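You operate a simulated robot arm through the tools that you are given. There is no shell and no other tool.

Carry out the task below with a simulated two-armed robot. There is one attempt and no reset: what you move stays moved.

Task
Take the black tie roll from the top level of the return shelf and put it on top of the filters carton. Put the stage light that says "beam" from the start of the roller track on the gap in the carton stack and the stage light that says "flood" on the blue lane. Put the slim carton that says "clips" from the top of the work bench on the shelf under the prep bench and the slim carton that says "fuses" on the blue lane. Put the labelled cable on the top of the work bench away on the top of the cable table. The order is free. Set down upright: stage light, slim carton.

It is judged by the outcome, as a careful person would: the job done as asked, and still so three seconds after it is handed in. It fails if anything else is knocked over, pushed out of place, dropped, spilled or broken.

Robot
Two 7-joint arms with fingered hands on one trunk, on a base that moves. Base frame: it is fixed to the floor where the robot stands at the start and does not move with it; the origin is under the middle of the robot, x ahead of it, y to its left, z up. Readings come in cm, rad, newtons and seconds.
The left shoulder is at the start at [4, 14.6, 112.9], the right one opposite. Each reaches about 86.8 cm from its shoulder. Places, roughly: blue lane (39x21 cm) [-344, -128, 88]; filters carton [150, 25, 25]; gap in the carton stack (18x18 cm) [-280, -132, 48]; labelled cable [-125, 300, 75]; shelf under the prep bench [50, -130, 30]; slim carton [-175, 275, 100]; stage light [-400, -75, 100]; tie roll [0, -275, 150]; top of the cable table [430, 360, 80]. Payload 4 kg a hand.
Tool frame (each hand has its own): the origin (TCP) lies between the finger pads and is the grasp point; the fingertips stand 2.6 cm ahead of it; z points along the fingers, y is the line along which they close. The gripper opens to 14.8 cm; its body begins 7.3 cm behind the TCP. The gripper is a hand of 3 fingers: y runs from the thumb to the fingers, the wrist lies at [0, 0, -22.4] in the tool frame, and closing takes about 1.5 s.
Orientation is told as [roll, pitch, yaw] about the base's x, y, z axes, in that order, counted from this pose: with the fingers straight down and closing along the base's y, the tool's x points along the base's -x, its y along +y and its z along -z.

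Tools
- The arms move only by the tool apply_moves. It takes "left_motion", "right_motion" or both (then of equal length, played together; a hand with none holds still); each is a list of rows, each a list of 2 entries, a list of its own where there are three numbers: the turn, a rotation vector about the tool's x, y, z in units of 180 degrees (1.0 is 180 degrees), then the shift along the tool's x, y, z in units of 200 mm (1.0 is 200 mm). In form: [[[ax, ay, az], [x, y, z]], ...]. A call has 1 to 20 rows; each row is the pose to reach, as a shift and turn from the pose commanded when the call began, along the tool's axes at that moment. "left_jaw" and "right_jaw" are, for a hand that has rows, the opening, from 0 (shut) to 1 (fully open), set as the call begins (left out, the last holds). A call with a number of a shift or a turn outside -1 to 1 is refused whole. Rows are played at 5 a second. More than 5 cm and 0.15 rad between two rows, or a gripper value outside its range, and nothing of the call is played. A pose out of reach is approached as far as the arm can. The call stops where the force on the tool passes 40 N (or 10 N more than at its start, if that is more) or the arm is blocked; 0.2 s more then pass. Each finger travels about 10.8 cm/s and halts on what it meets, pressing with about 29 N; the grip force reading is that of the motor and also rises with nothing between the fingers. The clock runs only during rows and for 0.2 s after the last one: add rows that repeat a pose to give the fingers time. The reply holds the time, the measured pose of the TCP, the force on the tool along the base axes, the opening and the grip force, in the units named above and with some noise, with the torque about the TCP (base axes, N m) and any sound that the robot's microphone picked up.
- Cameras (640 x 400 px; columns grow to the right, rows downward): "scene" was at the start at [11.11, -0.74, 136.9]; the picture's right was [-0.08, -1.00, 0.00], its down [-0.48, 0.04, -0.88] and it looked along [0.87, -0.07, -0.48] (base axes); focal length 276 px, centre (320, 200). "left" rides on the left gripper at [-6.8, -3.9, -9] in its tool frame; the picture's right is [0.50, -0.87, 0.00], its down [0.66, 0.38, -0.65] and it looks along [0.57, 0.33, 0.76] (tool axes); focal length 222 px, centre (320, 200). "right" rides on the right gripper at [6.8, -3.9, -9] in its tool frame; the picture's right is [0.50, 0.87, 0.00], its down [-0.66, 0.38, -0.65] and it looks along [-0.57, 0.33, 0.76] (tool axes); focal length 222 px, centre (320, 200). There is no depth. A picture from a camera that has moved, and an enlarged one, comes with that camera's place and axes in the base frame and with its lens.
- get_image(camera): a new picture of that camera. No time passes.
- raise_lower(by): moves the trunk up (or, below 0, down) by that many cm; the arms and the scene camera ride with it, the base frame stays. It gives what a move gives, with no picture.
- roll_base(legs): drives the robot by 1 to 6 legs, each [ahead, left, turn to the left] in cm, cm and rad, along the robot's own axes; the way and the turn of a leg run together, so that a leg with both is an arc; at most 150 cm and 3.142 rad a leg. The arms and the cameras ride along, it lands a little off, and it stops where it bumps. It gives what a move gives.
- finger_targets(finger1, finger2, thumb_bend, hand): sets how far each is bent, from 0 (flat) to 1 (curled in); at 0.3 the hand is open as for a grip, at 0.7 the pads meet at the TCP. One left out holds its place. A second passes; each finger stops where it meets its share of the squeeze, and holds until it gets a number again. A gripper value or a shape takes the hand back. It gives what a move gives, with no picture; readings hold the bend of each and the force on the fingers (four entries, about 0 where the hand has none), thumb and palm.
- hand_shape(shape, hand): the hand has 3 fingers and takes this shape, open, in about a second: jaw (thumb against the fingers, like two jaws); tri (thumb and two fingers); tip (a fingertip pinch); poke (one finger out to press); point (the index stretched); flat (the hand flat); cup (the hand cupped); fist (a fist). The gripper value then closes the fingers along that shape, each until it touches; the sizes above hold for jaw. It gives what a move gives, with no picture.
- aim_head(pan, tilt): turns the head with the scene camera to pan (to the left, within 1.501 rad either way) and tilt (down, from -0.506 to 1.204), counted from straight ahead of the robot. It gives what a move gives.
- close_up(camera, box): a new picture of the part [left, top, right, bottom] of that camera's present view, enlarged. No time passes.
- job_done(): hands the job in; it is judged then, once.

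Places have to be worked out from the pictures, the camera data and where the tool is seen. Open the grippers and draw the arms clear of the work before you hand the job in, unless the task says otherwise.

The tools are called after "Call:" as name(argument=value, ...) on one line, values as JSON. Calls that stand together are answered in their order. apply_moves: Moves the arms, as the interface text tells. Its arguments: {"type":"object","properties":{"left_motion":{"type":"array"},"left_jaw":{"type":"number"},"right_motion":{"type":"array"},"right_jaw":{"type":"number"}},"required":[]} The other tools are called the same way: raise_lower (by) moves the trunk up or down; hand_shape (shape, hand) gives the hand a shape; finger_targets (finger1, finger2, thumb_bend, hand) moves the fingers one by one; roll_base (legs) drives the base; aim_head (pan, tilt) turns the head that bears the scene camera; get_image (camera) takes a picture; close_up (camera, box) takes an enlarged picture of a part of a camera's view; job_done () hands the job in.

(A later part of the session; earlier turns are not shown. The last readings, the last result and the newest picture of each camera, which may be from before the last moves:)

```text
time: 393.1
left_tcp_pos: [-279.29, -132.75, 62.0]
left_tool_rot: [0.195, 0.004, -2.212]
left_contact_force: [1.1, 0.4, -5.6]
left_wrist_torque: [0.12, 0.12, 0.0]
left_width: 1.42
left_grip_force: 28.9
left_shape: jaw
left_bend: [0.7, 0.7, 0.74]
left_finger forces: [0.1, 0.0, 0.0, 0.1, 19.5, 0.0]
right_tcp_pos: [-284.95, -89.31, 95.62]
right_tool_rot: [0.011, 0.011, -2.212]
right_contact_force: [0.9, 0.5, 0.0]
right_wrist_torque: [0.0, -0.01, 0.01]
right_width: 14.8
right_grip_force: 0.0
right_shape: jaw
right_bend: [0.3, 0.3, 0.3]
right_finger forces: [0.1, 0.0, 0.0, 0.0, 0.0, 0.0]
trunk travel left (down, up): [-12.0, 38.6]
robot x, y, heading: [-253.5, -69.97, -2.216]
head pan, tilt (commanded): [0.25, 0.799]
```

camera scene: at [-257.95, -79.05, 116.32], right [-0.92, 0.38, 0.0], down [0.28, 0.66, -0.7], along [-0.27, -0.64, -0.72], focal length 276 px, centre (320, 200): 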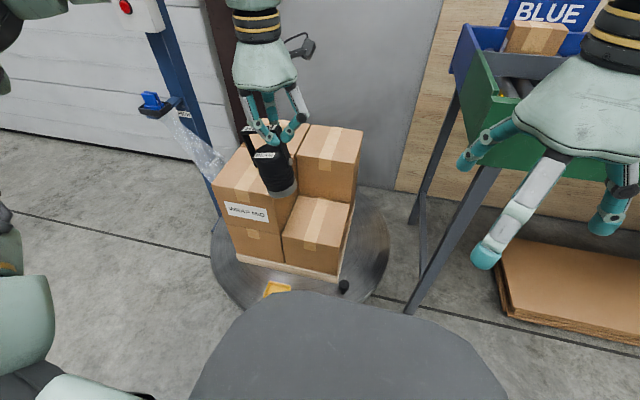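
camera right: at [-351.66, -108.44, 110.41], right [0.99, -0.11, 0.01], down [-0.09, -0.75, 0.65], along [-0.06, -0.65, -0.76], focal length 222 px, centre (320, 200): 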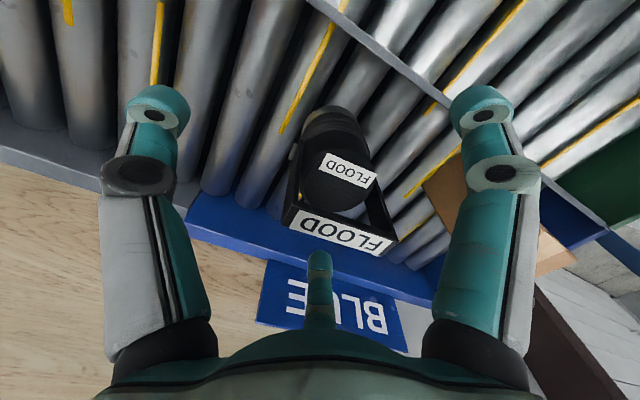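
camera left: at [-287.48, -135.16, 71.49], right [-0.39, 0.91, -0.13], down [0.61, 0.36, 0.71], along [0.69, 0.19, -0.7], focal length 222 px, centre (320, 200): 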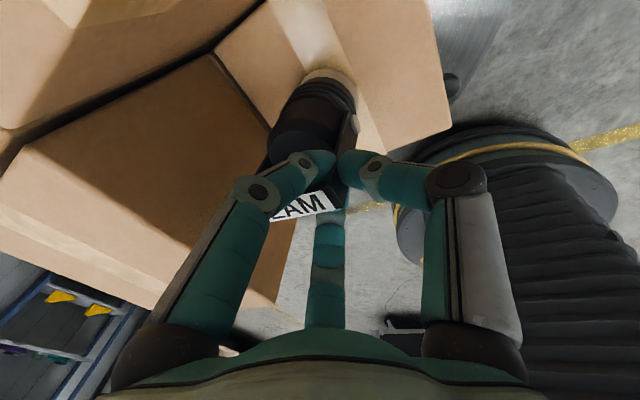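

Still hanging free; two more small steps.

Call:
apply_moves(left_motion=[[[0, 0, 0], [0, -0.002, 0.012]], [[0, 0, 0], [0, -0.004, 0.022]]])

Call:
apply_moves(left_motion=[[[0, 0, 0], [0, -0.002, 0.01]], [[0, 0, 0], [0, -0.003, 0.018]]])

Call:
close_up(camera="scene", box=[270, 150, 370, 250])

```text
time: 393.7
left_tcp_pos: [-279.39, -132.5, 61.61]
left_tool_rot: [0.195, 0.001, -2.217]
left_contact_force: [-2.8, 2.1, 2.7]
left_wrist_torque: [0.12, 0.12, 0.03]
left_width: 1.41
left_grip_force: 29.1
left_shape: jaw
left_bend: [0.7, 0.7, 0.74]
left_finger forces: [0.0, 0.0, 0.1, 0.0, 21.5, 0.0]
right_tcp_pos: [-284.92, -89.3, 95.63]
right_tool_rot: [0.008, 0.008, -2.211]
right_contact_force: [-0.9, -0.1, 0.3]
right_wrist_torque: [-0.02, 0.05, -0.01]
right_width: 14.81
right_grip_force: 0.1
right_shape: jaw
right_bend: [0.3, 0.3, 0.3]
right_finger forces: [0.0, 0.0, 0.0, 0.0, 0.0, 0.0]
trunk travel left (down, up): [-12.0, 38.6]
robot x, y, heading: [-253.63, -69.59, -2.21]
head pan, tilt (commanded): [0.25, 0.799]
```

```text
time: 394.3
left_tcp_pos: [-279.49, -132.45, 61.55]
left_tool_rot: [0.196, -0.002, -2.214]
left_contact_force: [-8.1, 4.1, 15.2]
left_wrist_torque: [0.17, 0.24, -0.02]
left_width: 1.42
left_grip_force: 29.3
left_shape: jaw
left_bend: [0.7, 0.7, 0.74]
left_finger forces: [0.0, 0.0, 0.0, 0.0, 25.5, 0.0]
right_tcp_pos: [-284.89, -89.11, 95.69]
right_tool_rot: [0.01, 0.009, -2.211]
right_contact_force: [-0.4, 0.2, 0.6]
right_wrist_torque: [0.0, -0.05, 0.02]
right_width: 14.81
right_grip_force: 0.1
right_shape: jaw
right_bend: [0.3, 0.3, 0.3]
right_finger forces: [0.0, 0.0, 0.1, 0.0, 0.1, 0.0]
trunk travel left (down, up): [-12.0, 38.6]
robot x, y, heading: [-253.86, -70.04, -2.217]
head pan, tilt (commanded): [0.25, 0.799]
```

```text
4.00 times, centred on (320, 200) of scene
camera zoom: at [-257.95, -78.77, 116.37], right [-0.92, 0.38, 0.0], down [0.28, 0.66, -0.7], along [-0.27, -0.64, -0.72], focal length 1104 px, centre (320, 200)
```

zoom: 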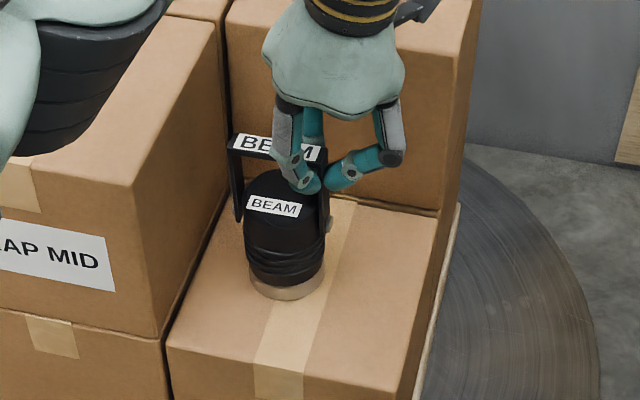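

BEAM now stands plumb in the gap. Before releasing I'll check the elbow's clearance to the left carton.

Call:
get_image(camera="scene")

```text
taken
camera scene: at [-257.95, -78.77, 116.37], right [-0.92, 0.38, 0.0], down [0.28, 0.66, -0.7], along [-0.27, -0.64, -0.72], focal length 276 px, centre (320, 200)
```

scene: 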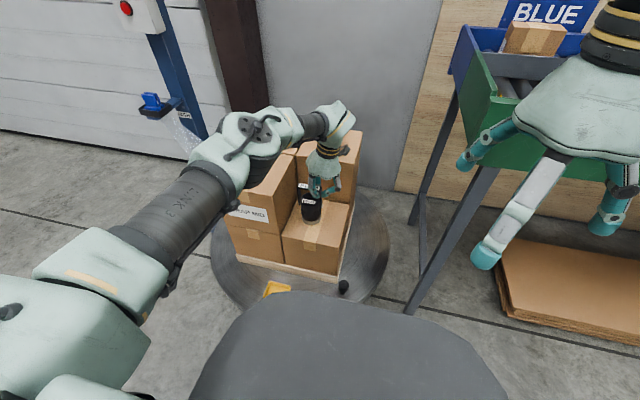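

The elbow is well above the carton. Easing off and opening the left hand.

Call:
apply_moves(left_motion=[[[0, 0, 0], [0, 0.001, -0.01]], [[0, 0, 0], [0, 0.002, -0.014]]])

Call:
apply_moves(left_motion=[[[0, 0, 0], [0, 0, 0]], [[0, 0, 0], [0, 0, 0]], [[0, 0, 0], [0, 0, 0]], [[0, 0, 0], [0, 0, 0]], [[0, 0, 0], [0, 0, 0]], [[0, 0, 0], [0, 0, 0]]], left_jaw=1.0)

Call:
close_up(camera="scene", box=[260, 130, 380, 260])

Call:
get_image(camera="left")

```text
time: 394.9
left_tcp_pos: [-279.29, -132.5, 61.62]
left_tool_rot: [0.197, 0.003, -2.212]
left_contact_force: [-6.2, 2.8, 10.5]
left_wrist_torque: [0.14, 0.23, 0.04]
left_width: 1.46
left_grip_force: 28.6
left_shape: jaw
left_bend: [0.7, 0.7, 0.74]
left_finger forces: [0.1, 0.0, 0.1, 0.0, 24.1, 0.1]
right_tcp_pos: [-285.0, -89.22, 95.78]
right_tool_rot: [0.01, 0.009, -2.212]
right_contact_force: [-1.0, 0.4, 0.9]
right_wrist_torque: [-0.04, 0.01, 0.0]
right_width: 14.8
right_grip_force: 0.0
right_shape: jaw
right_bend: [0.3, 0.3, 0.3]
right_finger forces: [0.1, 0.0, 0.0, 0.1, 0.0, 0.0]
trunk travel left (down, up): [-12.0, 38.6]
robot x, y, heading: [-253.44, -69.67, -2.215]
head pan, tilt (commanded): [0.25, 0.799]
```

```text
time: 396.3
left_tcp_pos: [-279.31, -132.59, 61.47]
left_tool_rot: [0.197, 0.003, -2.213]
left_contact_force: [-0.4, 0.7, 0.6]
left_wrist_torque: [0.01, 0.0, -0.03]
left_width: 14.78
left_grip_force: 0.0
left_shape: jaw
left_bend: [0.3, 0.3, 0.3]
left_finger forces: [0.0, 0.1, 0.0, 0.0, 0.1, 0.0]
right_tcp_pos: [-284.79, -89.37, 95.69]
right_tool_rot: [0.01, 0.011, -2.211]
right_contact_force: [0.6, -0.1, -0.6]
right_wrist_torque: [-0.03, -0.01, -0.01]
right_width: 14.77
right_grip_force: 0.0
right_shape: jaw
right_bend: [0.3, 0.3, 0.3]
right_finger forces: [0.1, 0.0, 0.0, 0.1, 0.1, 0.1]
trunk travel left (down, up): [-12.0, 38.6]
robot x, y, heading: [-253.81, -70.12, -2.214]
head pan, tilt (commanded): [0.25, 0.799]
```

```text
3.08 times, centred on (320, 195) of scene
camera zoom: at [-257.95, -78.99, 116.33], right [-0.92, 0.38, 0.0], down [0.28, 0.66, -0.7], along [-0.27, -0.64, -0.72], focal length 849 px, centre (320, 215)
```

zoom: 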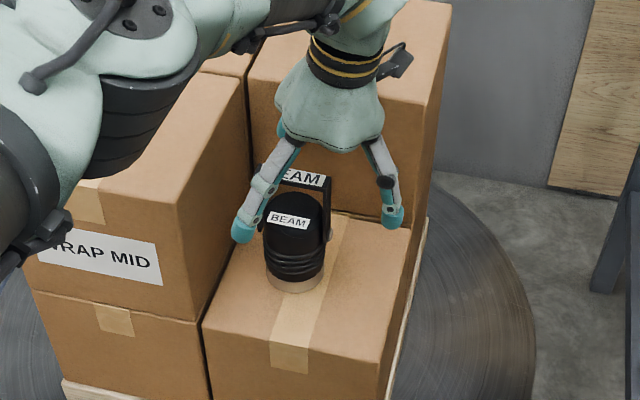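

```text
taken
camera left: at [-287.81, -134.88, 69.55], right [-0.38, 0.91, -0.17], down [0.59, 0.38, 0.72], along [0.72, 0.17, -0.68], focal length 222 px, centre (320, 200)
```

left: 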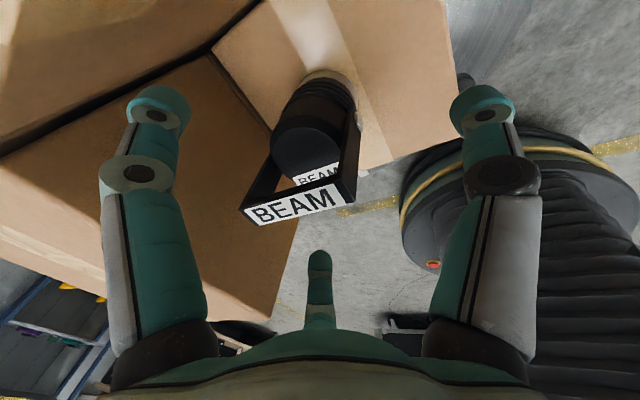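

BEAM stands upright in the gap. Withdrawing the left hand straight up, then back.

Call:
apply_moves(left_motion=[[[0, 0, 0], [0, 0.02, -0.1]], [[0, 0, 0], [0, 0.05, -0.25]], [[0, 0, 0], [0, 0.09, -0.45]], [[0, 0, 0], [0, 0.13, -0.65]], [[0.03, 0, 0], [0, 0.16, -0.8]], [[0.06, 0, 0], [0, 0.19, -0.95]]])

Call:
apply_moves(left_motion=[[[0, 0, 0], [0.2, 0, -0.1]], [[0, 0, 0], [0.4, 0, -0.2]], [[0, 0, 0], [0.6, 0, -0.3]], [[0, 0, 0], [0.8, 0, -0.4]], [[0, 0, 0], [0.95, 0, -0.5]]])

Call:
get_image(camera="scene")

```text
time: 397.7
left_tcp_pos: [-279.25, -132.69, 80.86]
left_tool_rot: [0.007, 0.004, -2.213]
left_contact_force: [-0.1, 0.3, -0.1]
left_wrist_torque: [0.01, -0.02, -0.03]
left_width: 14.78
left_grip_force: 0.0
left_shape: jaw
left_bend: [0.3, 0.3, 0.3]
left_finger forces: [0.1, 0.1, 0.1, 0.0, 0.0, 0.0]
right_tcp_pos: [-284.81, -89.43, 95.65]
right_tool_rot: [0.01, 0.01, -2.211]
right_contact_force: [1.1, 0.4, 0.3]
right_wrist_torque: [-0.02, 0.03, 0.03]
right_width: 14.76
right_grip_force: 0.0
right_shape: jaw
right_bend: [0.3, 0.3, 0.3]
right_finger forces: [0.0, 0.0, 0.0, 0.0, 0.0, 0.2]
trunk travel left (down, up): [-12.0, 38.6]
robot x, y, heading: [-253.9, -69.98, -2.214]
head pan, tilt (commanded): [0.25, 0.799]
```

```text
time: 398.9
left_tcp_pos: [-267.89, -117.47, 90.86]
left_tool_rot: [0.008, 0.003, -2.214]
left_contact_force: [-0.3, -0.4, -0.1]
left_wrist_torque: [-0.01, -0.01, -0.01]
left_width: 14.8
left_grip_force: 0.0
left_shape: jaw
left_bend: [0.3, 0.3, 0.3]
left_finger forces: [0.0, 0.0, 0.0, 0.0, 0.1, 0.0]
right_tcp_pos: [-284.79, -89.25, 95.71]
right_tool_rot: [0.011, 0.007, -2.212]
right_contact_force: [0.2, -0.2, 0.6]
right_wrist_torque: [-0.04, -0.03, 0.02]
right_width: 14.8
right_grip_force: 0.1
right_shape: jaw
right_bend: [0.3, 0.3, 0.3]
right_finger forces: [0.0, 0.0, 0.0, 0.0, 0.1, 0.0]
trunk travel left (down, up): [-12.0, 38.6]
robot x, y, heading: [-253.64, -69.8, -2.216]
head pan, tilt (commanded): [0.25, 0.799]
```

```text
taken
camera scene: at [-257.89, -78.93, 116.34], right [-0.92, 0.38, 0.0], down [0.28, 0.66, -0.7], along [-0.27, -0.64, -0.72], focal length 276 px, centre (320, 200)
```

scene: 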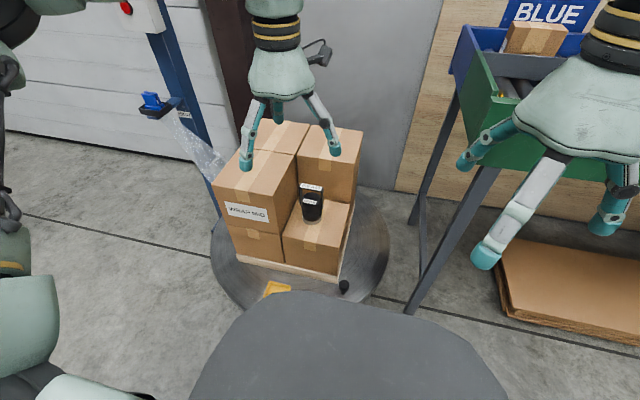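

BEAM is done. Now for the cable: I'll raise the trunk, back off, turn, and travel along the front of the work bench.

Call:
roll_base(legs=[[-40, 0, 0]])

Call:
raise_lower(by=26)

Call:
roll_base(legs=[[0, 0, -1.568], [47, 0, 0]])

Call:
aim_head(pan=-1.0, tilt=0.35)

Call:
get_image(camera="scene")

```text
time: 401.4
left_tcp_pos: [-243.87, -85.49, 90.94]
left_tool_rot: [0.005, 0.004, -2.213]
left_contact_force: [0.6, 0.3, 0.2]
left_wrist_torque: [0.01, 0.01, -0.01]
left_width: 14.79
left_grip_force: 0.0
left_shape: jaw
left_bend: [0.3, 0.3, 0.3]
left_finger forces: [0.0, 0.0, 0.1, 0.1, 0.1, 0.1]
right_tcp_pos: [-260.7, -57.24, 95.64]
right_tool_rot: [0.01, 0.009, -2.21]
right_contact_force: [0.3, -0.4, -0.4]
right_wrist_torque: [0.0, 0.04, -0.02]
right_width: 14.78
right_grip_force: 0.1
right_shape: jaw
right_bend: [0.3, 0.3, 0.3]
right_finger forces: [0.0, 0.1, 0.1, 0.0, 0.1, 0.0]
trunk travel left (down, up): [-12.0, 38.6]
robot x, y, heading: [-229.54, -37.7, -2.21]
head pan, tilt (commanded): [0.25, 0.799]
```

```text
time: 404.1
left_tcp_pos: [-243.87, -85.45, 116.9]
left_tool_rot: [0.008, 0.003, -2.214]
left_contact_force: [0.2, 1.2, 0.3]
left_wrist_torque: [0.01, 0.02, 0.03]
left_width: 14.78
left_grip_force: 0.0
left_shape: jaw
left_bend: [0.3, 0.3, 0.3]
left_finger forces: [0.0, 0.0, 0.1, 0.1, 0.1, 0.1]
right_tcp_pos: [-260.77, -57.39, 121.57]
right_tool_rot: [0.011, 0.011, -2.209]
right_contact_force: [-0.6, -0.3, 0.4]
right_wrist_torque: [0.0, 0.0, 0.0]
right_width: 14.81
right_grip_force: 0.1
right_shape: jaw
right_bend: [0.3, 0.3, 0.3]
right_finger forces: [0.0, 0.1, 0.0, 0.0, 0.0, 0.0]
trunk travel left (down, up): [-38.0, 12.6]
robot x, y, heading: [-229.53, -37.74, -2.214]
head pan, tilt (commanded): [0.25, 0.799]
```

```text
time: 410.7
left_tcp_pos: [-315.12, 4.74, 116.97]
left_tool_rot: [0.006, 0.0, 2.5]
left_contact_force: [0.9, -0.1, -1.2]
left_wrist_torque: [0.01, -0.01, 0.02]
left_width: 14.8
left_grip_force: 0.1
left_shape: jaw
left_bend: [0.3, 0.3, 0.3]
left_finger forces: [0.1, 0.1, 0.0, 0.0, 0.0, 0.0]
right_tcp_pos: [-286.88, 21.76, 121.62]
right_tool_rot: [0.01, 0.009, 2.505]
right_contact_force: [0.5, -0.2, 0.3]
right_wrist_torque: [-0.02, -0.04, -0.01]
right_width: 14.79
right_grip_force: 0.1
right_shape: jaw
right_bend: [0.3, 0.3, 0.3]
right_finger forces: [0.0, 0.0, 0.1, 0.0, 0.0, 0.1]
trunk travel left (down, up): [-38.0, 12.6]
robot x, y, heading: [-267.18, -9.58, 2.497]
head pan, tilt (commanded): [0.25, 0.799]
```

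```text
time: 412.2
left_tcp_pos: [-315.26, 5.0, 116.96]
left_tool_rot: [0.006, 0.003, 2.501]
left_contact_force: [-0.6, -0.3, 0.6]
left_wrist_torque: [0.01, 0.01, -0.03]
left_width: 14.8
left_grip_force: 0.1
left_shape: jaw
left_bend: [0.3, 0.3, 0.3]
left_finger forces: [0.1, 0.1, 0.0, 0.0, 0.0, 0.1]
right_tcp_pos: [-286.96, 21.79, 121.66]
right_tool_rot: [0.009, 0.01, 2.503]
right_contact_force: [0.1, 1.9, -0.5]
right_wrist_torque: [0.01, 0.02, 0.0]
right_width: 14.79
right_grip_force: 0.1
right_shape: jaw
right_bend: [0.3, 0.3, 0.3]
right_finger forces: [0.1, 0.1, 0.0, 0.1, 0.0, 0.0]
trunk travel left (down, up): [-38.0, 12.6]
robot x, y, heading: [-267.44, -9.63, 2.501]
head pan, tilt (commanded): [-1.0, 0.351]
```

```text
taken
camera scene: at [-268.51, 1.12, 146.26], right [1.0, -0.07, 0.0], down [-0.02, -0.34, -0.94], along [0.07, 0.94, -0.34], focal length 276 px, centre (320, 200)
```

scene: 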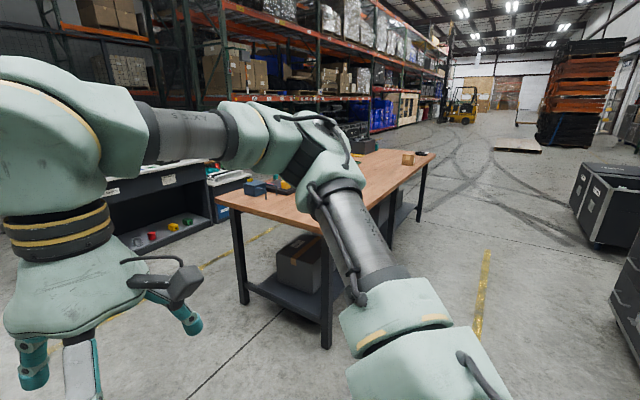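

The aisle in front of the bench is clear. Strafing right along it to the cable end.

Call:
roll_base(legs=[[0, -150, 0], [0, -150, 0], [0, -22, 0]])

Call:
aim_head(pan=-0.2, tilt=0.6)

Call:
get_image(camera="scene")

```text
time: 427.9
left_tcp_pos: [-121.66, 262.32, 116.91]
left_tool_rot: [0.005, 0.004, 2.498]
left_contact_force: [-0.6, 0.2, 0.7]
left_wrist_torque: [-0.01, 0.02, -0.02]
left_width: 14.78
left_grip_force: 0.0
left_shape: jaw
left_bend: [0.3, 0.3, 0.3]
left_finger forces: [0.0, 0.1, 0.1, 0.1, 0.1, 0.1]
right_tcp_pos: [-93.31, 279.17, 121.73]
right_tool_rot: [0.009, 0.009, 2.5]
right_contact_force: [-0.4, -0.8, 0.5]
right_wrist_torque: [0.02, -0.04, -0.01]
right_width: 14.78
right_grip_force: 0.0
right_shape: jaw
right_bend: [0.3, 0.3, 0.3]
right_finger forces: [0.0, 0.0, 0.0, 0.0, 0.1, 0.1]
trunk travel left (down, up): [-38.0, 12.6]
robot x, y, heading: [-73.92, 247.85, 2.497]
head pan, tilt (commanded): [-1.0, 0.351]
```

```text
time: 429.0
left_tcp_pos: [-121.59, 262.37, 116.91]
left_tool_rot: [0.007, 0.003, 2.497]
left_contact_force: [-1.4, -0.2, -0.3]
left_wrist_torque: [0.02, 0.0, -0.01]
left_width: 14.8
left_grip_force: 0.0
left_shape: jaw
left_bend: [0.3, 0.3, 0.3]
left_finger forces: [0.0, 0.1, 0.0, 0.1, 0.0, 0.0]
right_tcp_pos: [-93.35, 279.27, 121.53]
right_tool_rot: [0.008, 0.009, 2.502]
right_contact_force: [-0.4, 0.5, -0.6]
right_wrist_torque: [0.01, 0.02, 0.02]
right_width: 14.79
right_grip_force: 0.1
right_shape: jaw
right_bend: [0.3, 0.3, 0.3]
right_finger forces: [0.0, 0.0, 0.0, 0.0, 0.0, 0.1]
trunk travel left (down, up): [-38.0, 12.6]
robot x, y, heading: [-74.01, 247.96, 2.496]
head pan, tilt (commanded): [-0.201, 0.6]
```

```text
taken
camera scene: at [-81.37, 255.77, 143.99], right [0.75, 0.66, 0.0], down [0.37, -0.42, -0.83], along [-0.55, 0.62, -0.56], focal length 276 px, centre (320, 200)
```

scene: 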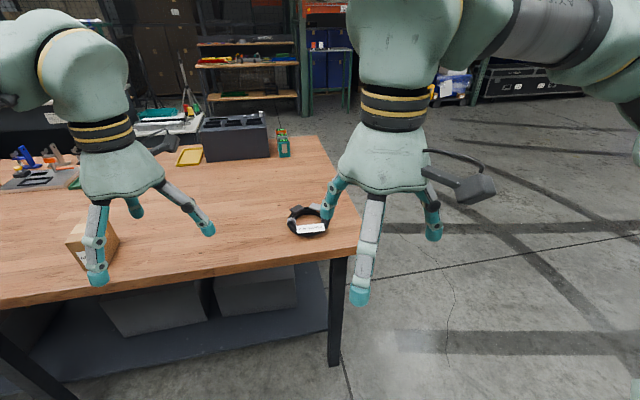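

The cable coil lies near the bench corner. Zooming in on it.

Call:
close_up(camera="scene", box=[270, 190, 350, 250])

Call:
get_image(camera="right")

```text
6.67 times, centred on (310, 220) of scene
camera zoom: at [-81.37, 255.77, 143.99], right [0.75, 0.66, 0.0], down [0.37, -0.42, -0.83], along [-0.55, 0.62, -0.56], focal length 1840 px, centre (387, 67)
```

zoom: 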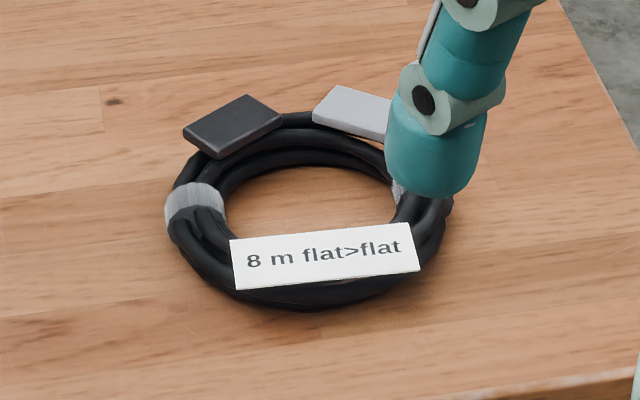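

```text
taken
camera right: at [-85.59, 278.5, 130.69], right [-0.12, -0.99, 0.01], down [-0.75, 0.1, 0.65], along [-0.65, 0.07, -0.76], focal length 222 px, centre (320, 200)
```

right: 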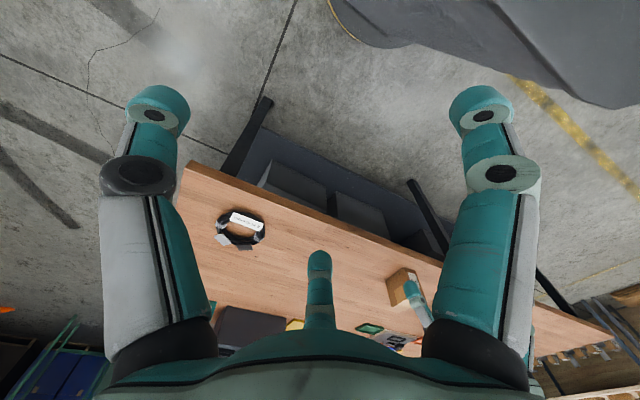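

The coil is centred at about (-130.9, 306.2), outer diameter 14 cm. I'll grip its left side with the thumb inside the ring. Repositioning the base first.

Call:
roll_base(legs=[[0, 8, 0], [25, 0, 0]])

Call:
apply_moves(right_motion=[[[0, 0, 0], [-0.15, -0.01, 0.15]], [[0, 0, 0], [-0.3, -0.02, 0.3]], [[0, 0, 0], [-0.45, -0.03, 0.45]], [[0, 0, 0], [-0.6, -0.05, 0.6]], [[0, 0, 0], [-0.75, -0.06, 0.75]], [[0, 0, 0], [-0.9, -0.07, 0.9]], [[0, 0, 0], [-1.0, -0.08, 1.0]]])

Call:
get_image(camera="right")

Call:
get_image(camera="scene")

```text
time: 431.5
left_tcp_pos: [-146.46, 270.86, 116.97]
left_tool_rot: [0.008, 0.002, 2.497]
left_contact_force: [0.4, 0.5, -0.2]
left_wrist_torque: [0.03, 0.02, 0.0]
left_width: 14.78
left_grip_force: 0.1
left_shape: jaw
left_bend: [0.3, 0.3, 0.3]
left_finger forces: [0.0, 0.0, 0.1, 0.0, 0.1, 0.0]
right_tcp_pos: [-118.09, 287.82, 121.58]
right_tool_rot: [0.008, 0.007, 2.502]
right_contact_force: [0.6, 0.6, -0.3]
right_wrist_torque: [0.04, 0.01, 0.0]
right_width: 14.8
right_grip_force: 0.1
right_shape: jaw
right_bend: [0.3, 0.3, 0.3]
right_finger forces: [0.1, 0.1, 0.0, 0.0, 0.1, 0.1]
trunk travel left (down, up): [-38.0, 12.6]
robot x, y, heading: [-98.81, 256.8, 2.502]
head pan, tilt (commanded): [-0.201, 0.6]
```

```text
time: 433.1
left_tcp_pos: [-146.52, 271.0, 116.82]
left_tool_rot: [0.008, 0.004, 2.499]
left_contact_force: [0.0, -0.7, 0.6]
left_wrist_torque: [-0.04, 0.01, -0.03]
left_width: 14.79
left_grip_force: 0.0
left_shape: jaw
left_bend: [0.3, 0.3, 0.3]
left_finger forces: [0.0, 0.0, 0.0, 0.0, 0.0, 0.0]
right_tcp_pos: [-133.22, 300.94, 101.41]
right_tool_rot: [0.011, 0.009, 2.503]
right_contact_force: [0.1, 0.5, 0.1]
right_wrist_torque: [0.01, -0.02, 0.0]
right_width: 14.78
right_grip_force: 0.2
right_shape: jaw
right_bend: [0.3, 0.3, 0.3]
right_finger forces: [0.0, 0.1, 0.0, 0.0, 0.1, 0.0]
trunk travel left (down, up): [-38.0, 12.6]
robot x, y, heading: [-98.96, 256.46, 2.497]
head pan, tilt (commanded): [-0.201, 0.6]
```

```text
taken
camera right: at [-125.56, 300.18, 110.47], right [-0.12, -0.99, 0.01], down [-0.75, 0.1, 0.65], along [-0.65, 0.07, -0.76], focal length 222 px, centre (320, 200)
```

right: 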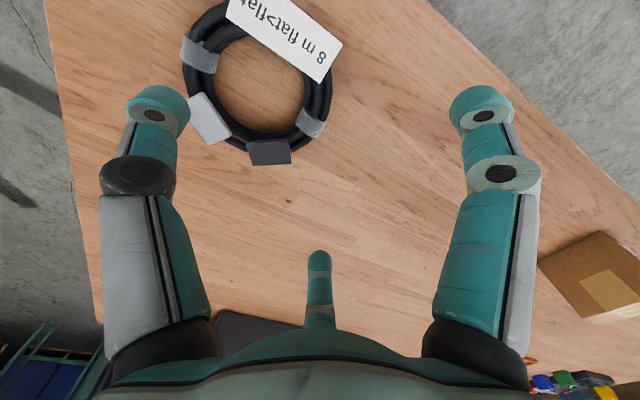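

```text
taken
camera scene: at [-106.3, 264.52, 143.98], right [0.75, 0.66, 0.0], down [0.38, -0.42, -0.82], along [-0.55, 0.62, -0.57], focal length 276 px, centre (320, 200)
```

scene: 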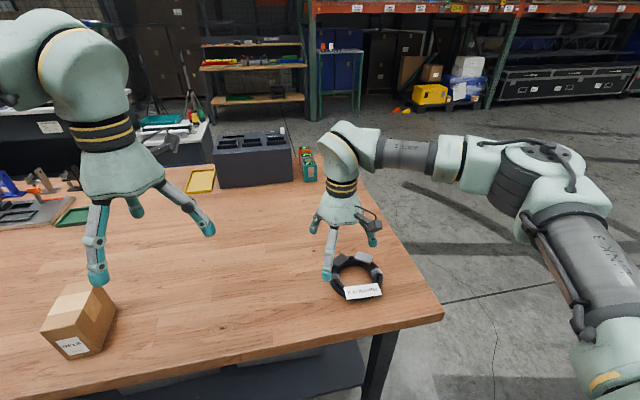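

The ring centre is confirmed near (-130.5, 306.3). Adjusting 1 cm and descending so the thumb enters the ring and the fingers stay outside.

Call:
apply_moves(right_motion=[[[0, 0, 0], [-0.05, -0.017, 0.1]], [[0, 0, 0], [-0.05, -0.017, 0.25]], [[0, 0, 0], [-0.05, -0.017, 0.4]], [[0, 0, 0], [-0.05, -0.017, 0.52]], [[0, 0, 0], [-0.05, -0.017, 0.58]]])

Call:
get_image(camera="right")

Call:
close_up(camera="scene", box=[280, 190, 420, 320])

```text
time: 434.3
left_tcp_pos: [-146.55, 271.06, 116.88]
left_tool_rot: [0.007, 0.003, 2.499]
left_contact_force: [-0.2, -0.5, -0.5]
left_wrist_torque: [-0.01, -0.02, 0.01]
left_width: 14.79
left_grip_force: 0.1
left_shape: jaw
left_bend: [0.3, 0.3, 0.3]
left_finger forces: [0.1, 0.0, 0.0, 0.0, 0.0, 0.0]
right_tcp_pos: [-133.79, 301.65, 89.74]
right_tool_rot: [0.011, 0.007, 2.503]
right_contact_force: [-0.1, 0.7, 0.4]
right_wrist_torque: [0.0, -0.02, -0.01]
right_width: 14.79
right_grip_force: 0.0
right_shape: jaw
right_bend: [0.3, 0.3, 0.3]
right_finger forces: [0.0, 0.0, 0.0, 0.0, 0.0, 0.0]
trunk travel left (down, up): [-38.0, 12.6]
robot x, y, heading: [-98.54, 256.62, 2.496]
head pan, tilt (commanded): [-0.201, 0.6]
```

```text
taken
camera right: at [-126.1, 300.88, 98.83], right [-0.12, -0.99, 0.01], down [-0.75, 0.1, 0.65], along [-0.65, 0.07, -0.76], focal length 222 px, centre (320, 200)
```

right: 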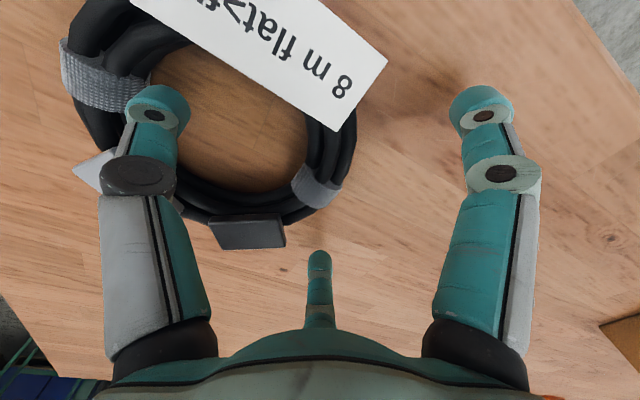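

```text
3.08 times, centred on (350, 255) of scene
camera zoom: at [-106.26, 264.5, 143.98], right [0.75, 0.66, 0.0], down [0.38, -0.42, -0.82], along [-0.55, 0.62, -0.57], focal length 849 px, centre (228, 31)
```

zoom: 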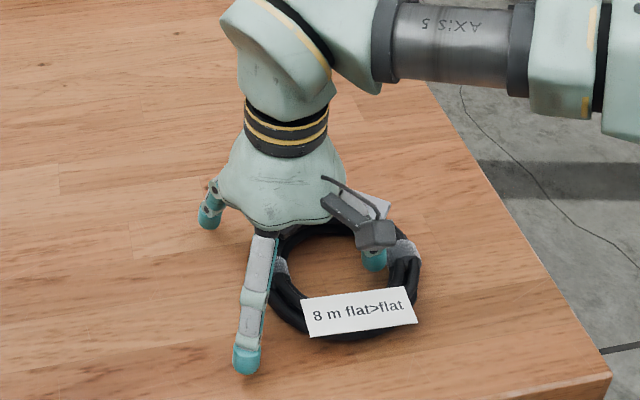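

The thumb is inside the ring and the fingers outside. Lowering a touch more and closing.

Call:
apply_moves(right_motion=[[[0, 0, 0], [-0.02, 0, 0.03]], [[0, 0, 0], [-0.02, 0, 0.035]]])

Call:
apply_moves(right_motion=[[[0, 0, 0], [0, 0, 0]], [[0, 0, 0], [0, 0, 0]], [[0, 0, 0], [0, 0, 0]], [[0, 0, 0], [0, 0, 0]], [[0, 0, 0], [0, 0, 0]], [[0, 0, 0], [0, 0, 0]], [[0, 0, 0], [0, 0, 0]], [[0, 0, 0], [0, 0, 0]], [[0, 0, 0], [0, 0, 0]]], right_jaw=0.0)

Call:
get_image(camera="right")

Call:
close_up(camera="scene", box=[280, 190, 420, 320])

```text
time: 434.9
left_tcp_pos: [-146.4, 271.1, 116.98]
left_tool_rot: [0.007, 0.003, 2.499]
left_contact_force: [-1.1, -0.8, -0.8]
left_wrist_torque: [-0.02, 0.01, 0.01]
left_width: 14.78
left_grip_force: 0.0
left_shape: jaw
left_bend: [0.3, 0.3, 0.3]
left_finger forces: [0.0, 0.0, 0.0, 0.1, 0.0, 0.1]
right_tcp_pos: [-134.27, 301.77, 89.04]
right_tool_rot: [0.01, 0.009, 2.501]
right_contact_force: [0.9, -0.1, 0.5]
right_wrist_torque: [0.02, 0.02, 0.02]
right_width: 14.78
right_grip_force: 0.0
right_shape: jaw
right_bend: [0.3, 0.3, 0.3]
right_finger forces: [0.1, 0.0, 0.1, 0.0, 0.0, 0.0]
trunk travel left (down, up): [-38.0, 12.6]
robot x, y, heading: [-99.01, 256.88, 2.501]
head pan, tilt (commanded): [-0.201, 0.6]
```

```text
time: 436.9
left_tcp_pos: [-146.48, 271.08, 116.91]
left_tool_rot: [0.007, 0.003, 2.5]
left_contact_force: [0.2, -0.9, -0.1]
left_wrist_torque: [0.02, 0.02, -0.01]
left_width: 14.77
left_grip_force: 0.0
left_shape: jaw
left_bend: [0.3, 0.3, 0.3]
left_finger forces: [0.1, 0.0, 0.1, 0.0, 0.1, 0.1]
right_tcp_pos: [-134.22, 301.76, 89.06]
right_tool_rot: [0.01, 0.008, 2.503]
right_contact_force: [-0.2, -0.8, 0.1]
right_wrist_torque: [0.0, -0.01, -0.05]
right_width: 3.37
right_grip_force: 28.9
right_shape: jaw
right_bend: [0.77, 0.77, 0.7]
right_finger forces: [22.3, 23.2, 0.0, 0.1, 26.7, 0.1]
trunk travel left (down, up): [-38.0, 12.6]
robot x, y, heading: [-98.66, 256.36, 2.498]
head pan, tilt (commanded): [-0.201, 0.6]
```

```text
taken
camera right: at [-126.45, 301.11, 98.16], right [-0.12, -0.99, 0.01], down [-0.75, 0.1, 0.65], along [-0.65, 0.07, -0.76], focal length 222 px, centre (320, 200)
```

right: 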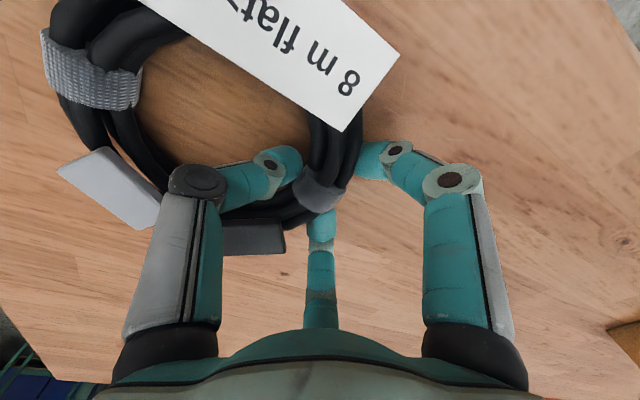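

```text
3.08 times, centred on (350, 255) of scene
camera zoom: at [-106.27, 264.49, 143.98], right [0.75, 0.66, 0.0], down [0.38, -0.42, -0.82], along [-0.55, 0.62, -0.57], focal length 849 px, centre (228, 31)
```

zoom: 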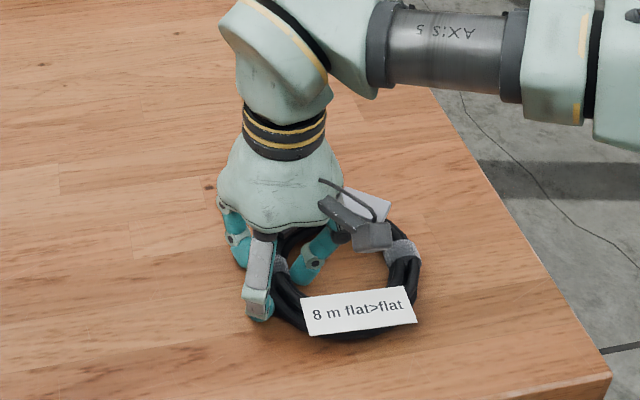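

The bundle is gripped by all three digits (22–27 N). Lifting slowly to see how the coil hangs.

Call:
apply_moves(right_motion=[[[0, 0, 0], [0, 0, -0.05]], [[0, 0, 0], [0, 0, -0.15]], [[0, 0, 0], [0, 0, -0.3]], [[0, 0, 0], [0, 0, -0.5]], [[0, 0, 0], [0, 0, -0.7]], [[0, 0, 0], [0, 0, -0.7]]])

Call:
get_image(camera="right")

Call:
get_image(camera="scene")

```text
time: 438.3
left_tcp_pos: [-146.53, 271.05, 116.9]
left_tool_rot: [0.007, 0.004, 2.498]
left_contact_force: [0.7, 0.9, 0.4]
left_wrist_torque: [0.0, 0.02, 0.0]
left_width: 14.8
left_grip_force: 0.0
left_shape: jaw
left_bend: [0.3, 0.3, 0.3]
left_finger forces: [0.0, 0.1, 0.1, 0.1, 0.0, 0.0]
right_tcp_pos: [-134.33, 301.97, 103.14]
right_tool_rot: [0.009, 0.01, 2.503]
right_contact_force: [-0.1, 1.4, -2.8]
right_wrist_torque: [-0.18, 0.12, -0.02]
right_width: 3.36
right_grip_force: 29.0
right_shape: jaw
right_bend: [0.77, 0.77, 0.7]
right_finger forces: [23.0, 22.9, 0.0, 0.0, 26.5, 0.0]
trunk travel left (down, up): [-38.0, 12.6]
robot x, y, heading: [-98.63, 256.68, 2.496]
head pan, tilt (commanded): [-0.201, 0.6]
```

```text
taken
camera right: at [-126.52, 301.35, 112.23], right [-0.12, -0.99, 0.01], down [-0.75, 0.1, 0.65], along [-0.65, 0.06, -0.76], focal length 222 px, centre (320, 200)
```

right: 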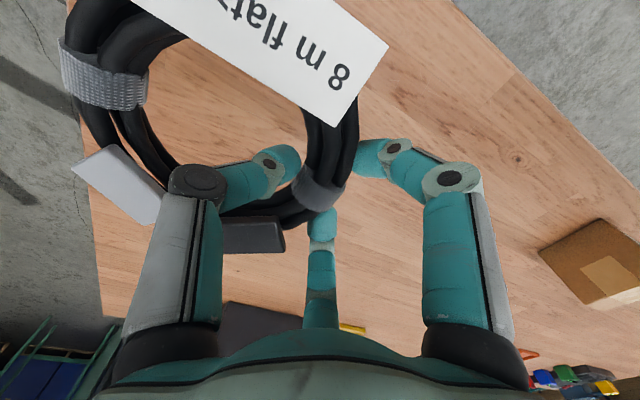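

```text
taken
camera scene: at [-106.3, 264.56, 143.97], right [0.75, 0.66, 0.0], down [0.38, -0.42, -0.82], along [-0.55, 0.62, -0.57], focal length 276 px, centre (320, 200)
```

scene: 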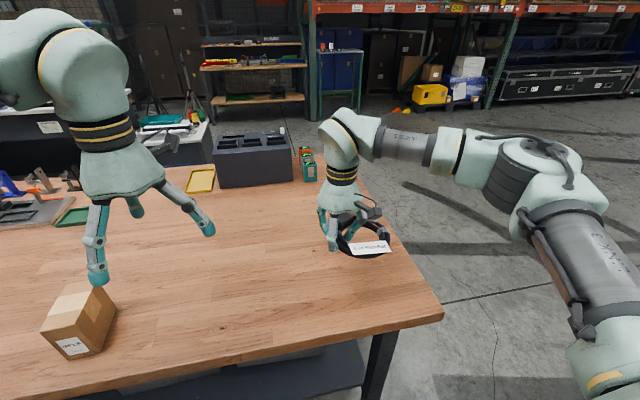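

The coil (≈2.8 N) stays level in the grip. I'll draw it in, back off, and move into the open aisle to look toward the cable table.

Call:
apply_moves(right_motion=[[[0, 0, 0], [0, 0, -0.2]], [[0, 0, 0], [0.1, 0, -0.4]], [[0, 0, 0], [0.3, 0, -0.5]], [[0, 0, 0], [0.5, 0, -0.55]], [[0, 0, 0], [0.7, 0, -0.6]]])

Call:
roll_base(legs=[[-40, 0, 0], [0, -122, 0]])

Call:
aim_head(pan=-1.5, tilt=0.2)

Call:
get_image(camera="scene")

```text
time: 439.5
left_tcp_pos: [-146.4, 271.02, 116.97]
left_tool_rot: [0.007, 0.002, 2.498]
left_contact_force: [0.0, 0.1, 1.0]
left_wrist_torque: [-0.02, 0.04, 0.0]
left_width: 14.8
left_grip_force: 0.0
left_shape: jaw
left_bend: [0.3, 0.3, 0.3]
left_finger forces: [0.0, 0.0, 0.0, 0.0, 0.0, 0.0]
right_tcp_pos: [-122.85, 293.68, 115.23]
right_tool_rot: [0.011, 0.01, 2.501]
right_contact_force: [0.3, 0.5, -3.7]
right_wrist_torque: [-0.18, 0.12, 0.01]
right_width: 3.36
right_grip_force: 28.5
right_shape: jaw
right_bend: [0.77, 0.77, 0.7]
right_finger forces: [22.9, 22.9, 0.1, 0.1, 26.6, 0.0]
trunk travel left (down, up): [-38.0, 12.6]
robot x, y, heading: [-98.46, 256.73, 2.499]
head pan, tilt (commanded): [-0.201, 0.6]
```

```text
time: 447.8
left_tcp_pos: [-41.86, 344.19, 116.87]
left_tool_rot: [0.006, 0.003, 2.508]
left_contact_force: [-0.3, -0.2, -0.6]
left_wrist_torque: [-0.01, -0.02, 0.01]
left_width: 14.8
left_grip_force: 0.0
left_shape: jaw
left_bend: [0.3, 0.3, 0.3]
left_finger forces: [0.0, 0.0, 0.0, 0.0, 0.0, 0.1]
right_tcp_pos: [-18.44, 366.98, 115.31]
right_tool_rot: [0.011, 0.008, 2.512]
right_contact_force: [-0.5, -1.0, -2.8]
right_wrist_torque: [-0.13, 0.12, 0.03]
right_width: 3.34
right_grip_force: 29.0
right_shape: jaw
right_bend: [0.77, 0.77, 0.7]
right_finger forces: [22.9, 22.8, 0.0, 0.1, 26.6, 0.1]
trunk travel left (down, up): [-38.0, 12.6]
robot x, y, heading: [6.38, 330.28, 2.505]
head pan, tilt (commanded): [-0.201, 0.6]
```

```text
time: 449.3
left_tcp_pos: [-41.81, 344.34, 116.91]
left_tool_rot: [0.006, 0.003, 2.508]
left_contact_force: [-0.5, -0.8, -0.2]
left_wrist_torque: [-0.02, 0.0, -0.01]
left_width: 14.81
left_grip_force: 0.0
left_shape: jaw
left_bend: [0.3, 0.3, 0.3]
left_finger forces: [0.1, 0.0, 0.0, 0.0, 0.0, 0.0]
right_tcp_pos: [-18.52, 367.11, 115.29]
right_tool_rot: [0.012, 0.009, 2.51]
right_contact_force: [0.6, -0.2, -3.5]
right_wrist_torque: [-0.14, 0.08, 0.01]
right_width: 3.32
right_grip_force: 28.8
right_shape: jaw
right_bend: [0.77, 0.77, 0.7]
right_finger forces: [22.9, 22.8, 0.1, 0.0, 26.5, 0.0]
trunk travel left (down, up): [-38.0, 12.6]
robot x, y, heading: [6.17, 330.41, 2.501]
head pan, tilt (commanded): [-1.499, 0.201]
```

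```text
taken
camera scene: at [9.37, 339.36, 147.66], right [0.85, -0.53, 0.0], down [-0.11, -0.17, -0.98], along [0.52, 0.83, -0.2], focal length 276 px, centre (320, 200)
```

scene: 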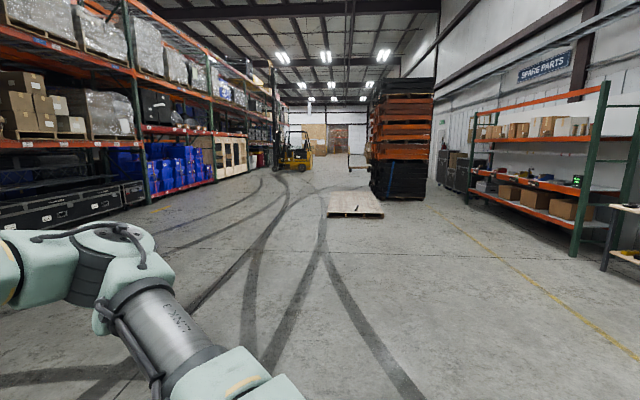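

The cable table should be off to the right along the wall. I'll turn right to look toward it.

Call:
roll_base(legs=[[0, 0, -1.56]])

Call:
aim_head(pan=-0.8, tilt=0.2)

Call:
get_image(camera="scene")

```text
time: 453.5
left_tcp_pos: [19.53, 378.21, 116.87]
left_tool_rot: [0.006, 0.004, 0.946]
left_contact_force: [-0.6, 0.6, -0.3]
left_wrist_torque: [-0.01, -0.03, -0.03]
left_width: 14.79
left_grip_force: 0.1
left_shape: jaw
left_bend: [0.3, 0.3, 0.3]
left_finger forces: [0.0, 0.0, 0.1, 0.1, 0.0, 0.0]
right_tcp_pos: [42.7, 355.19, 115.29]
right_tool_rot: [0.01, 0.008, 0.95]
right_contact_force: [1.0, 0.0, -3.5]
right_wrist_torque: [0.09, 0.12, -0.01]
right_width: 3.3
right_grip_force: 29.1
right_shape: jaw
right_bend: [0.77, 0.77, 0.7]
right_finger forces: [22.4, 22.8, 0.0, 0.0, 26.5, 0.0]
trunk travel left (down, up): [-38.0, 12.6]
robot x, y, heading: [5.93, 330.17, 0.942]
head pan, tilt (commanded): [-1.499, 0.201]
```

```text
time: 454.5
left_tcp_pos: [19.69, 378.25, 116.93]
left_tool_rot: [0.007, 0.002, 0.946]
left_contact_force: [-0.3, 0.4, -0.2]
left_wrist_torque: [0.0, 0.04, 0.0]
left_width: 14.76
left_grip_force: 0.1
left_shape: jaw
left_bend: [0.3, 0.3, 0.3]
left_finger forces: [0.0, 0.0, 0.0, 0.0, 0.0, 0.0]
right_tcp_pos: [42.72, 355.16, 115.3]
right_tool_rot: [0.012, 0.008, 0.95]
right_contact_force: [-0.4, -1.0, -3.0]
right_wrist_torque: [0.13, 0.09, -0.01]
right_width: 3.32
right_grip_force: 28.6
right_shape: jaw
right_bend: [0.77, 0.77, 0.7]
right_finger forces: [22.3, 22.7, 0.0, 0.1, 26.4, 0.1]
trunk travel left (down, up): [-38.0, 12.6]
robot x, y, heading: [6.12, 330.12, 0.942]
head pan, tilt (commanded): [-0.799, 0.201]
```

```text
taken
camera scene: at [16.51, 333.24, 147.66], right [0.14, -0.99, 0.0], down [-0.2, -0.03, -0.98], along [0.97, 0.14, -0.2], focal length 276 px, centre (320, 200)
```

scene: 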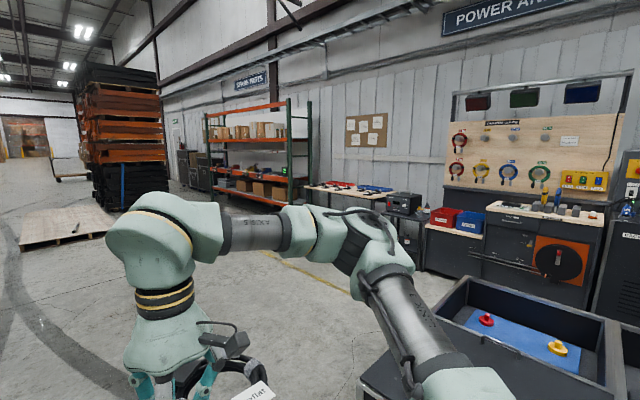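

The cable table appears to be the light-topped table near (341,189) in view. Zooming in.

Call:
close_up(camera="scene", box=[290, 140, 450, 250])

Call:
close_up(camera="scene", box=[420, 120, 640, 260])

```text
3.64 times, centred on (370, 195) of scene
camera zoom: at [16.51, 333.24, 147.66], right [0.14, -0.99, 0.0], down [-0.2, -0.03, -0.98], along [0.97, 0.14, -0.2], focal length 1004 px, centre (138, 218)
```

zoom: 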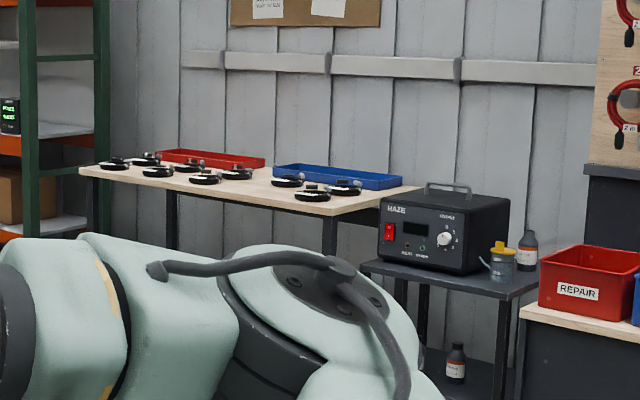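

```text
2.86 times, centred on (530, 190) of scene
camera zoom: at [16.51, 333.24, 147.66], right [0.14, -0.99, 0.0], down [-0.2, -0.03, -0.98], along [0.97, 0.14, -0.2], focal length 789 px, centre (-280, 229)
```

zoom: 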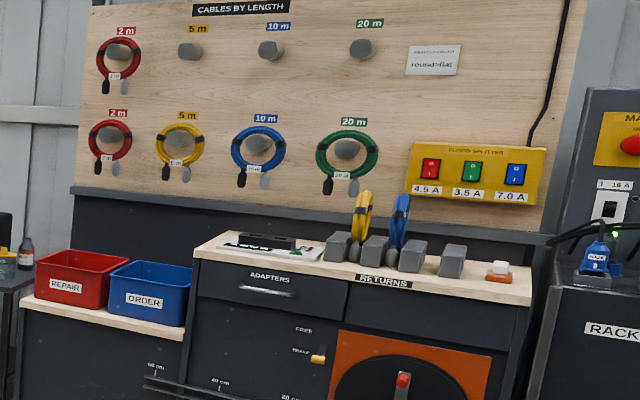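

The cable table (left, with rows of black coils and red/blue trays) is along the far wall. I'll drive down the aisle, turn to face it, and approach part way.

Call:
roll_base(legs=[[150, 0, 0], [118, 0, 0], [0, 0, -1.57], [140, 0, 0]])

Call:
aim_head(pan=0.0, tilt=0.35)

Call:
get_image(camera="scene")

```text
time: 478.0
left_tcp_pos: [326.07, 457.12, 116.98]
left_tool_rot: [0.007, 0.004, -0.595]
left_contact_force: [0.7, -0.1, -0.2]
left_wrist_torque: [0.02, 0.01, 0.04]
left_width: 14.78
left_grip_force: 0.0
left_shape: jaw
left_bend: [0.3, 0.3, 0.3]
left_finger forces: [0.1, 0.0, 0.0, 0.0, 0.1, 0.1]
right_tcp_pos: [303.71, 433.38, 115.29]
right_tool_rot: [0.011, 0.009, -0.592]
right_contact_force: [-0.6, 0.1, -3.6]
right_wrist_torque: [0.13, -0.09, -0.02]
right_width: 3.31
right_grip_force: 29.0
right_shape: jaw
right_bend: [0.77, 0.77, 0.7]
right_finger forces: [22.2, 22.9, 0.1, 0.0, 26.4, 0.0]
trunk travel left (down, up): [-38.0, 12.6]
robot x, y, heading: [277.57, 469.45, -0.593]
head pan, tilt (commanded): [-0.799, 0.201]
```

```text
time: 479.1
left_tcp_pos: [326.09, 457.22, 117.0]
left_tool_rot: [0.007, 0.003, -0.594]
left_contact_force: [-0.1, 0.0, 0.0]
left_wrist_torque: [-0.01, 0.02, 0.03]
left_width: 14.82
left_grip_force: 0.1
left_shape: jaw
left_bend: [0.3, 0.3, 0.3]
left_finger forces: [0.1, 0.1, 0.0, 0.1, 0.0, 0.1]
right_tcp_pos: [303.88, 433.33, 115.28]
right_tool_rot: [0.009, 0.01, -0.59]
right_contact_force: [0.6, 0.4, -3.2]
right_wrist_torque: [0.12, -0.06, -0.01]
right_width: 3.3
right_grip_force: 28.9
right_shape: jaw
right_bend: [0.77, 0.77, 0.7]
right_finger forces: [22.2, 22.8, 0.0, 0.0, 26.6, 0.1]
trunk travel left (down, up): [-38.0, 12.6]
robot x, y, heading: [277.76, 469.38, -0.595]
head pan, tilt (commanded): [0.0, 0.351]
```

```text
taken
camera scene: at [287.19, 462.83, 146.26], right [-0.56, -0.83, 0.0], down [-0.28, 0.19, -0.94], along [0.78, -0.53, -0.34], focal length 276 px, centre (320, 200)
```

scene: 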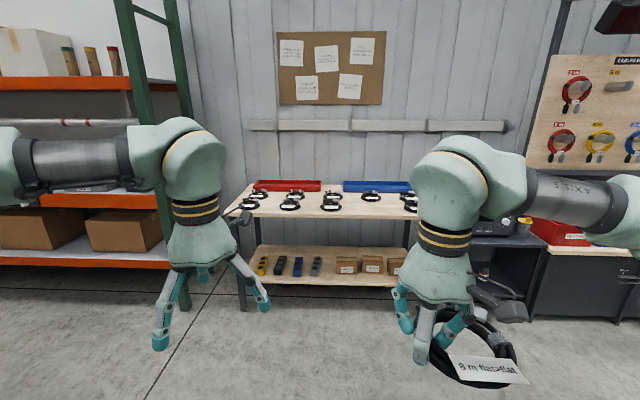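

The cable table is straight ahead. I'll zoom in to see how the coils on it are arranged and labelled.

Call:
close_up(camera="scene", box=[230, 165, 440, 290])

Call:
close_up(camera="scene", box=[270, 25, 400, 115])

```text
3.05 times, centred on (335, 228) of scene
camera zoom: at [287.19, 462.83, 146.26], right [-0.56, -0.83, 0.0], down [-0.28, 0.19, -0.94], along [0.78, -0.53, -0.34], focal length 841 px, centre (274, 116)
```

zoom: 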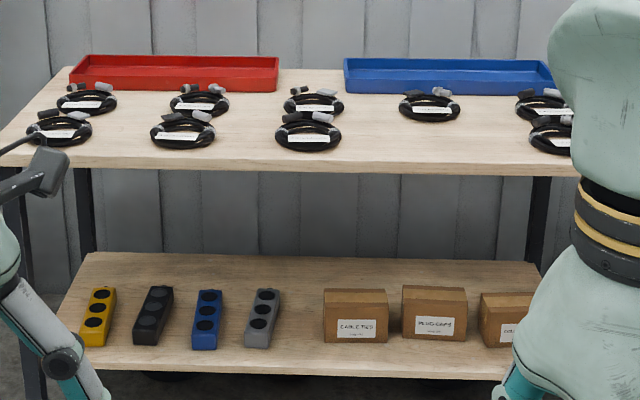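

```text
4.44 times, centred on (335, 70) of scene
camera zoom: at [287.19, 462.83, 146.26], right [-0.56, -0.83, 0.0], down [-0.28, 0.19, -0.94], along [0.78, -0.53, -0.34], focal length 1227 px, centre (253, 778)
```

zoom: 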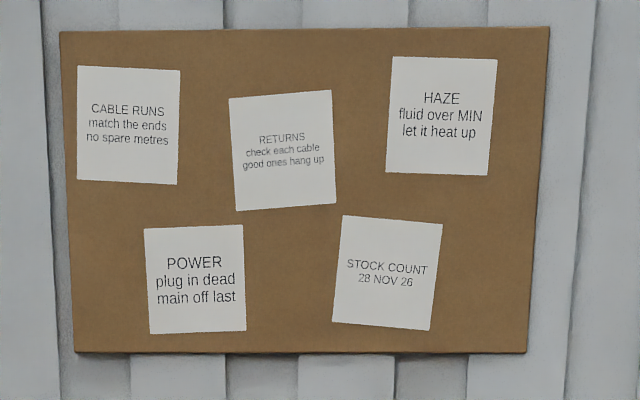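

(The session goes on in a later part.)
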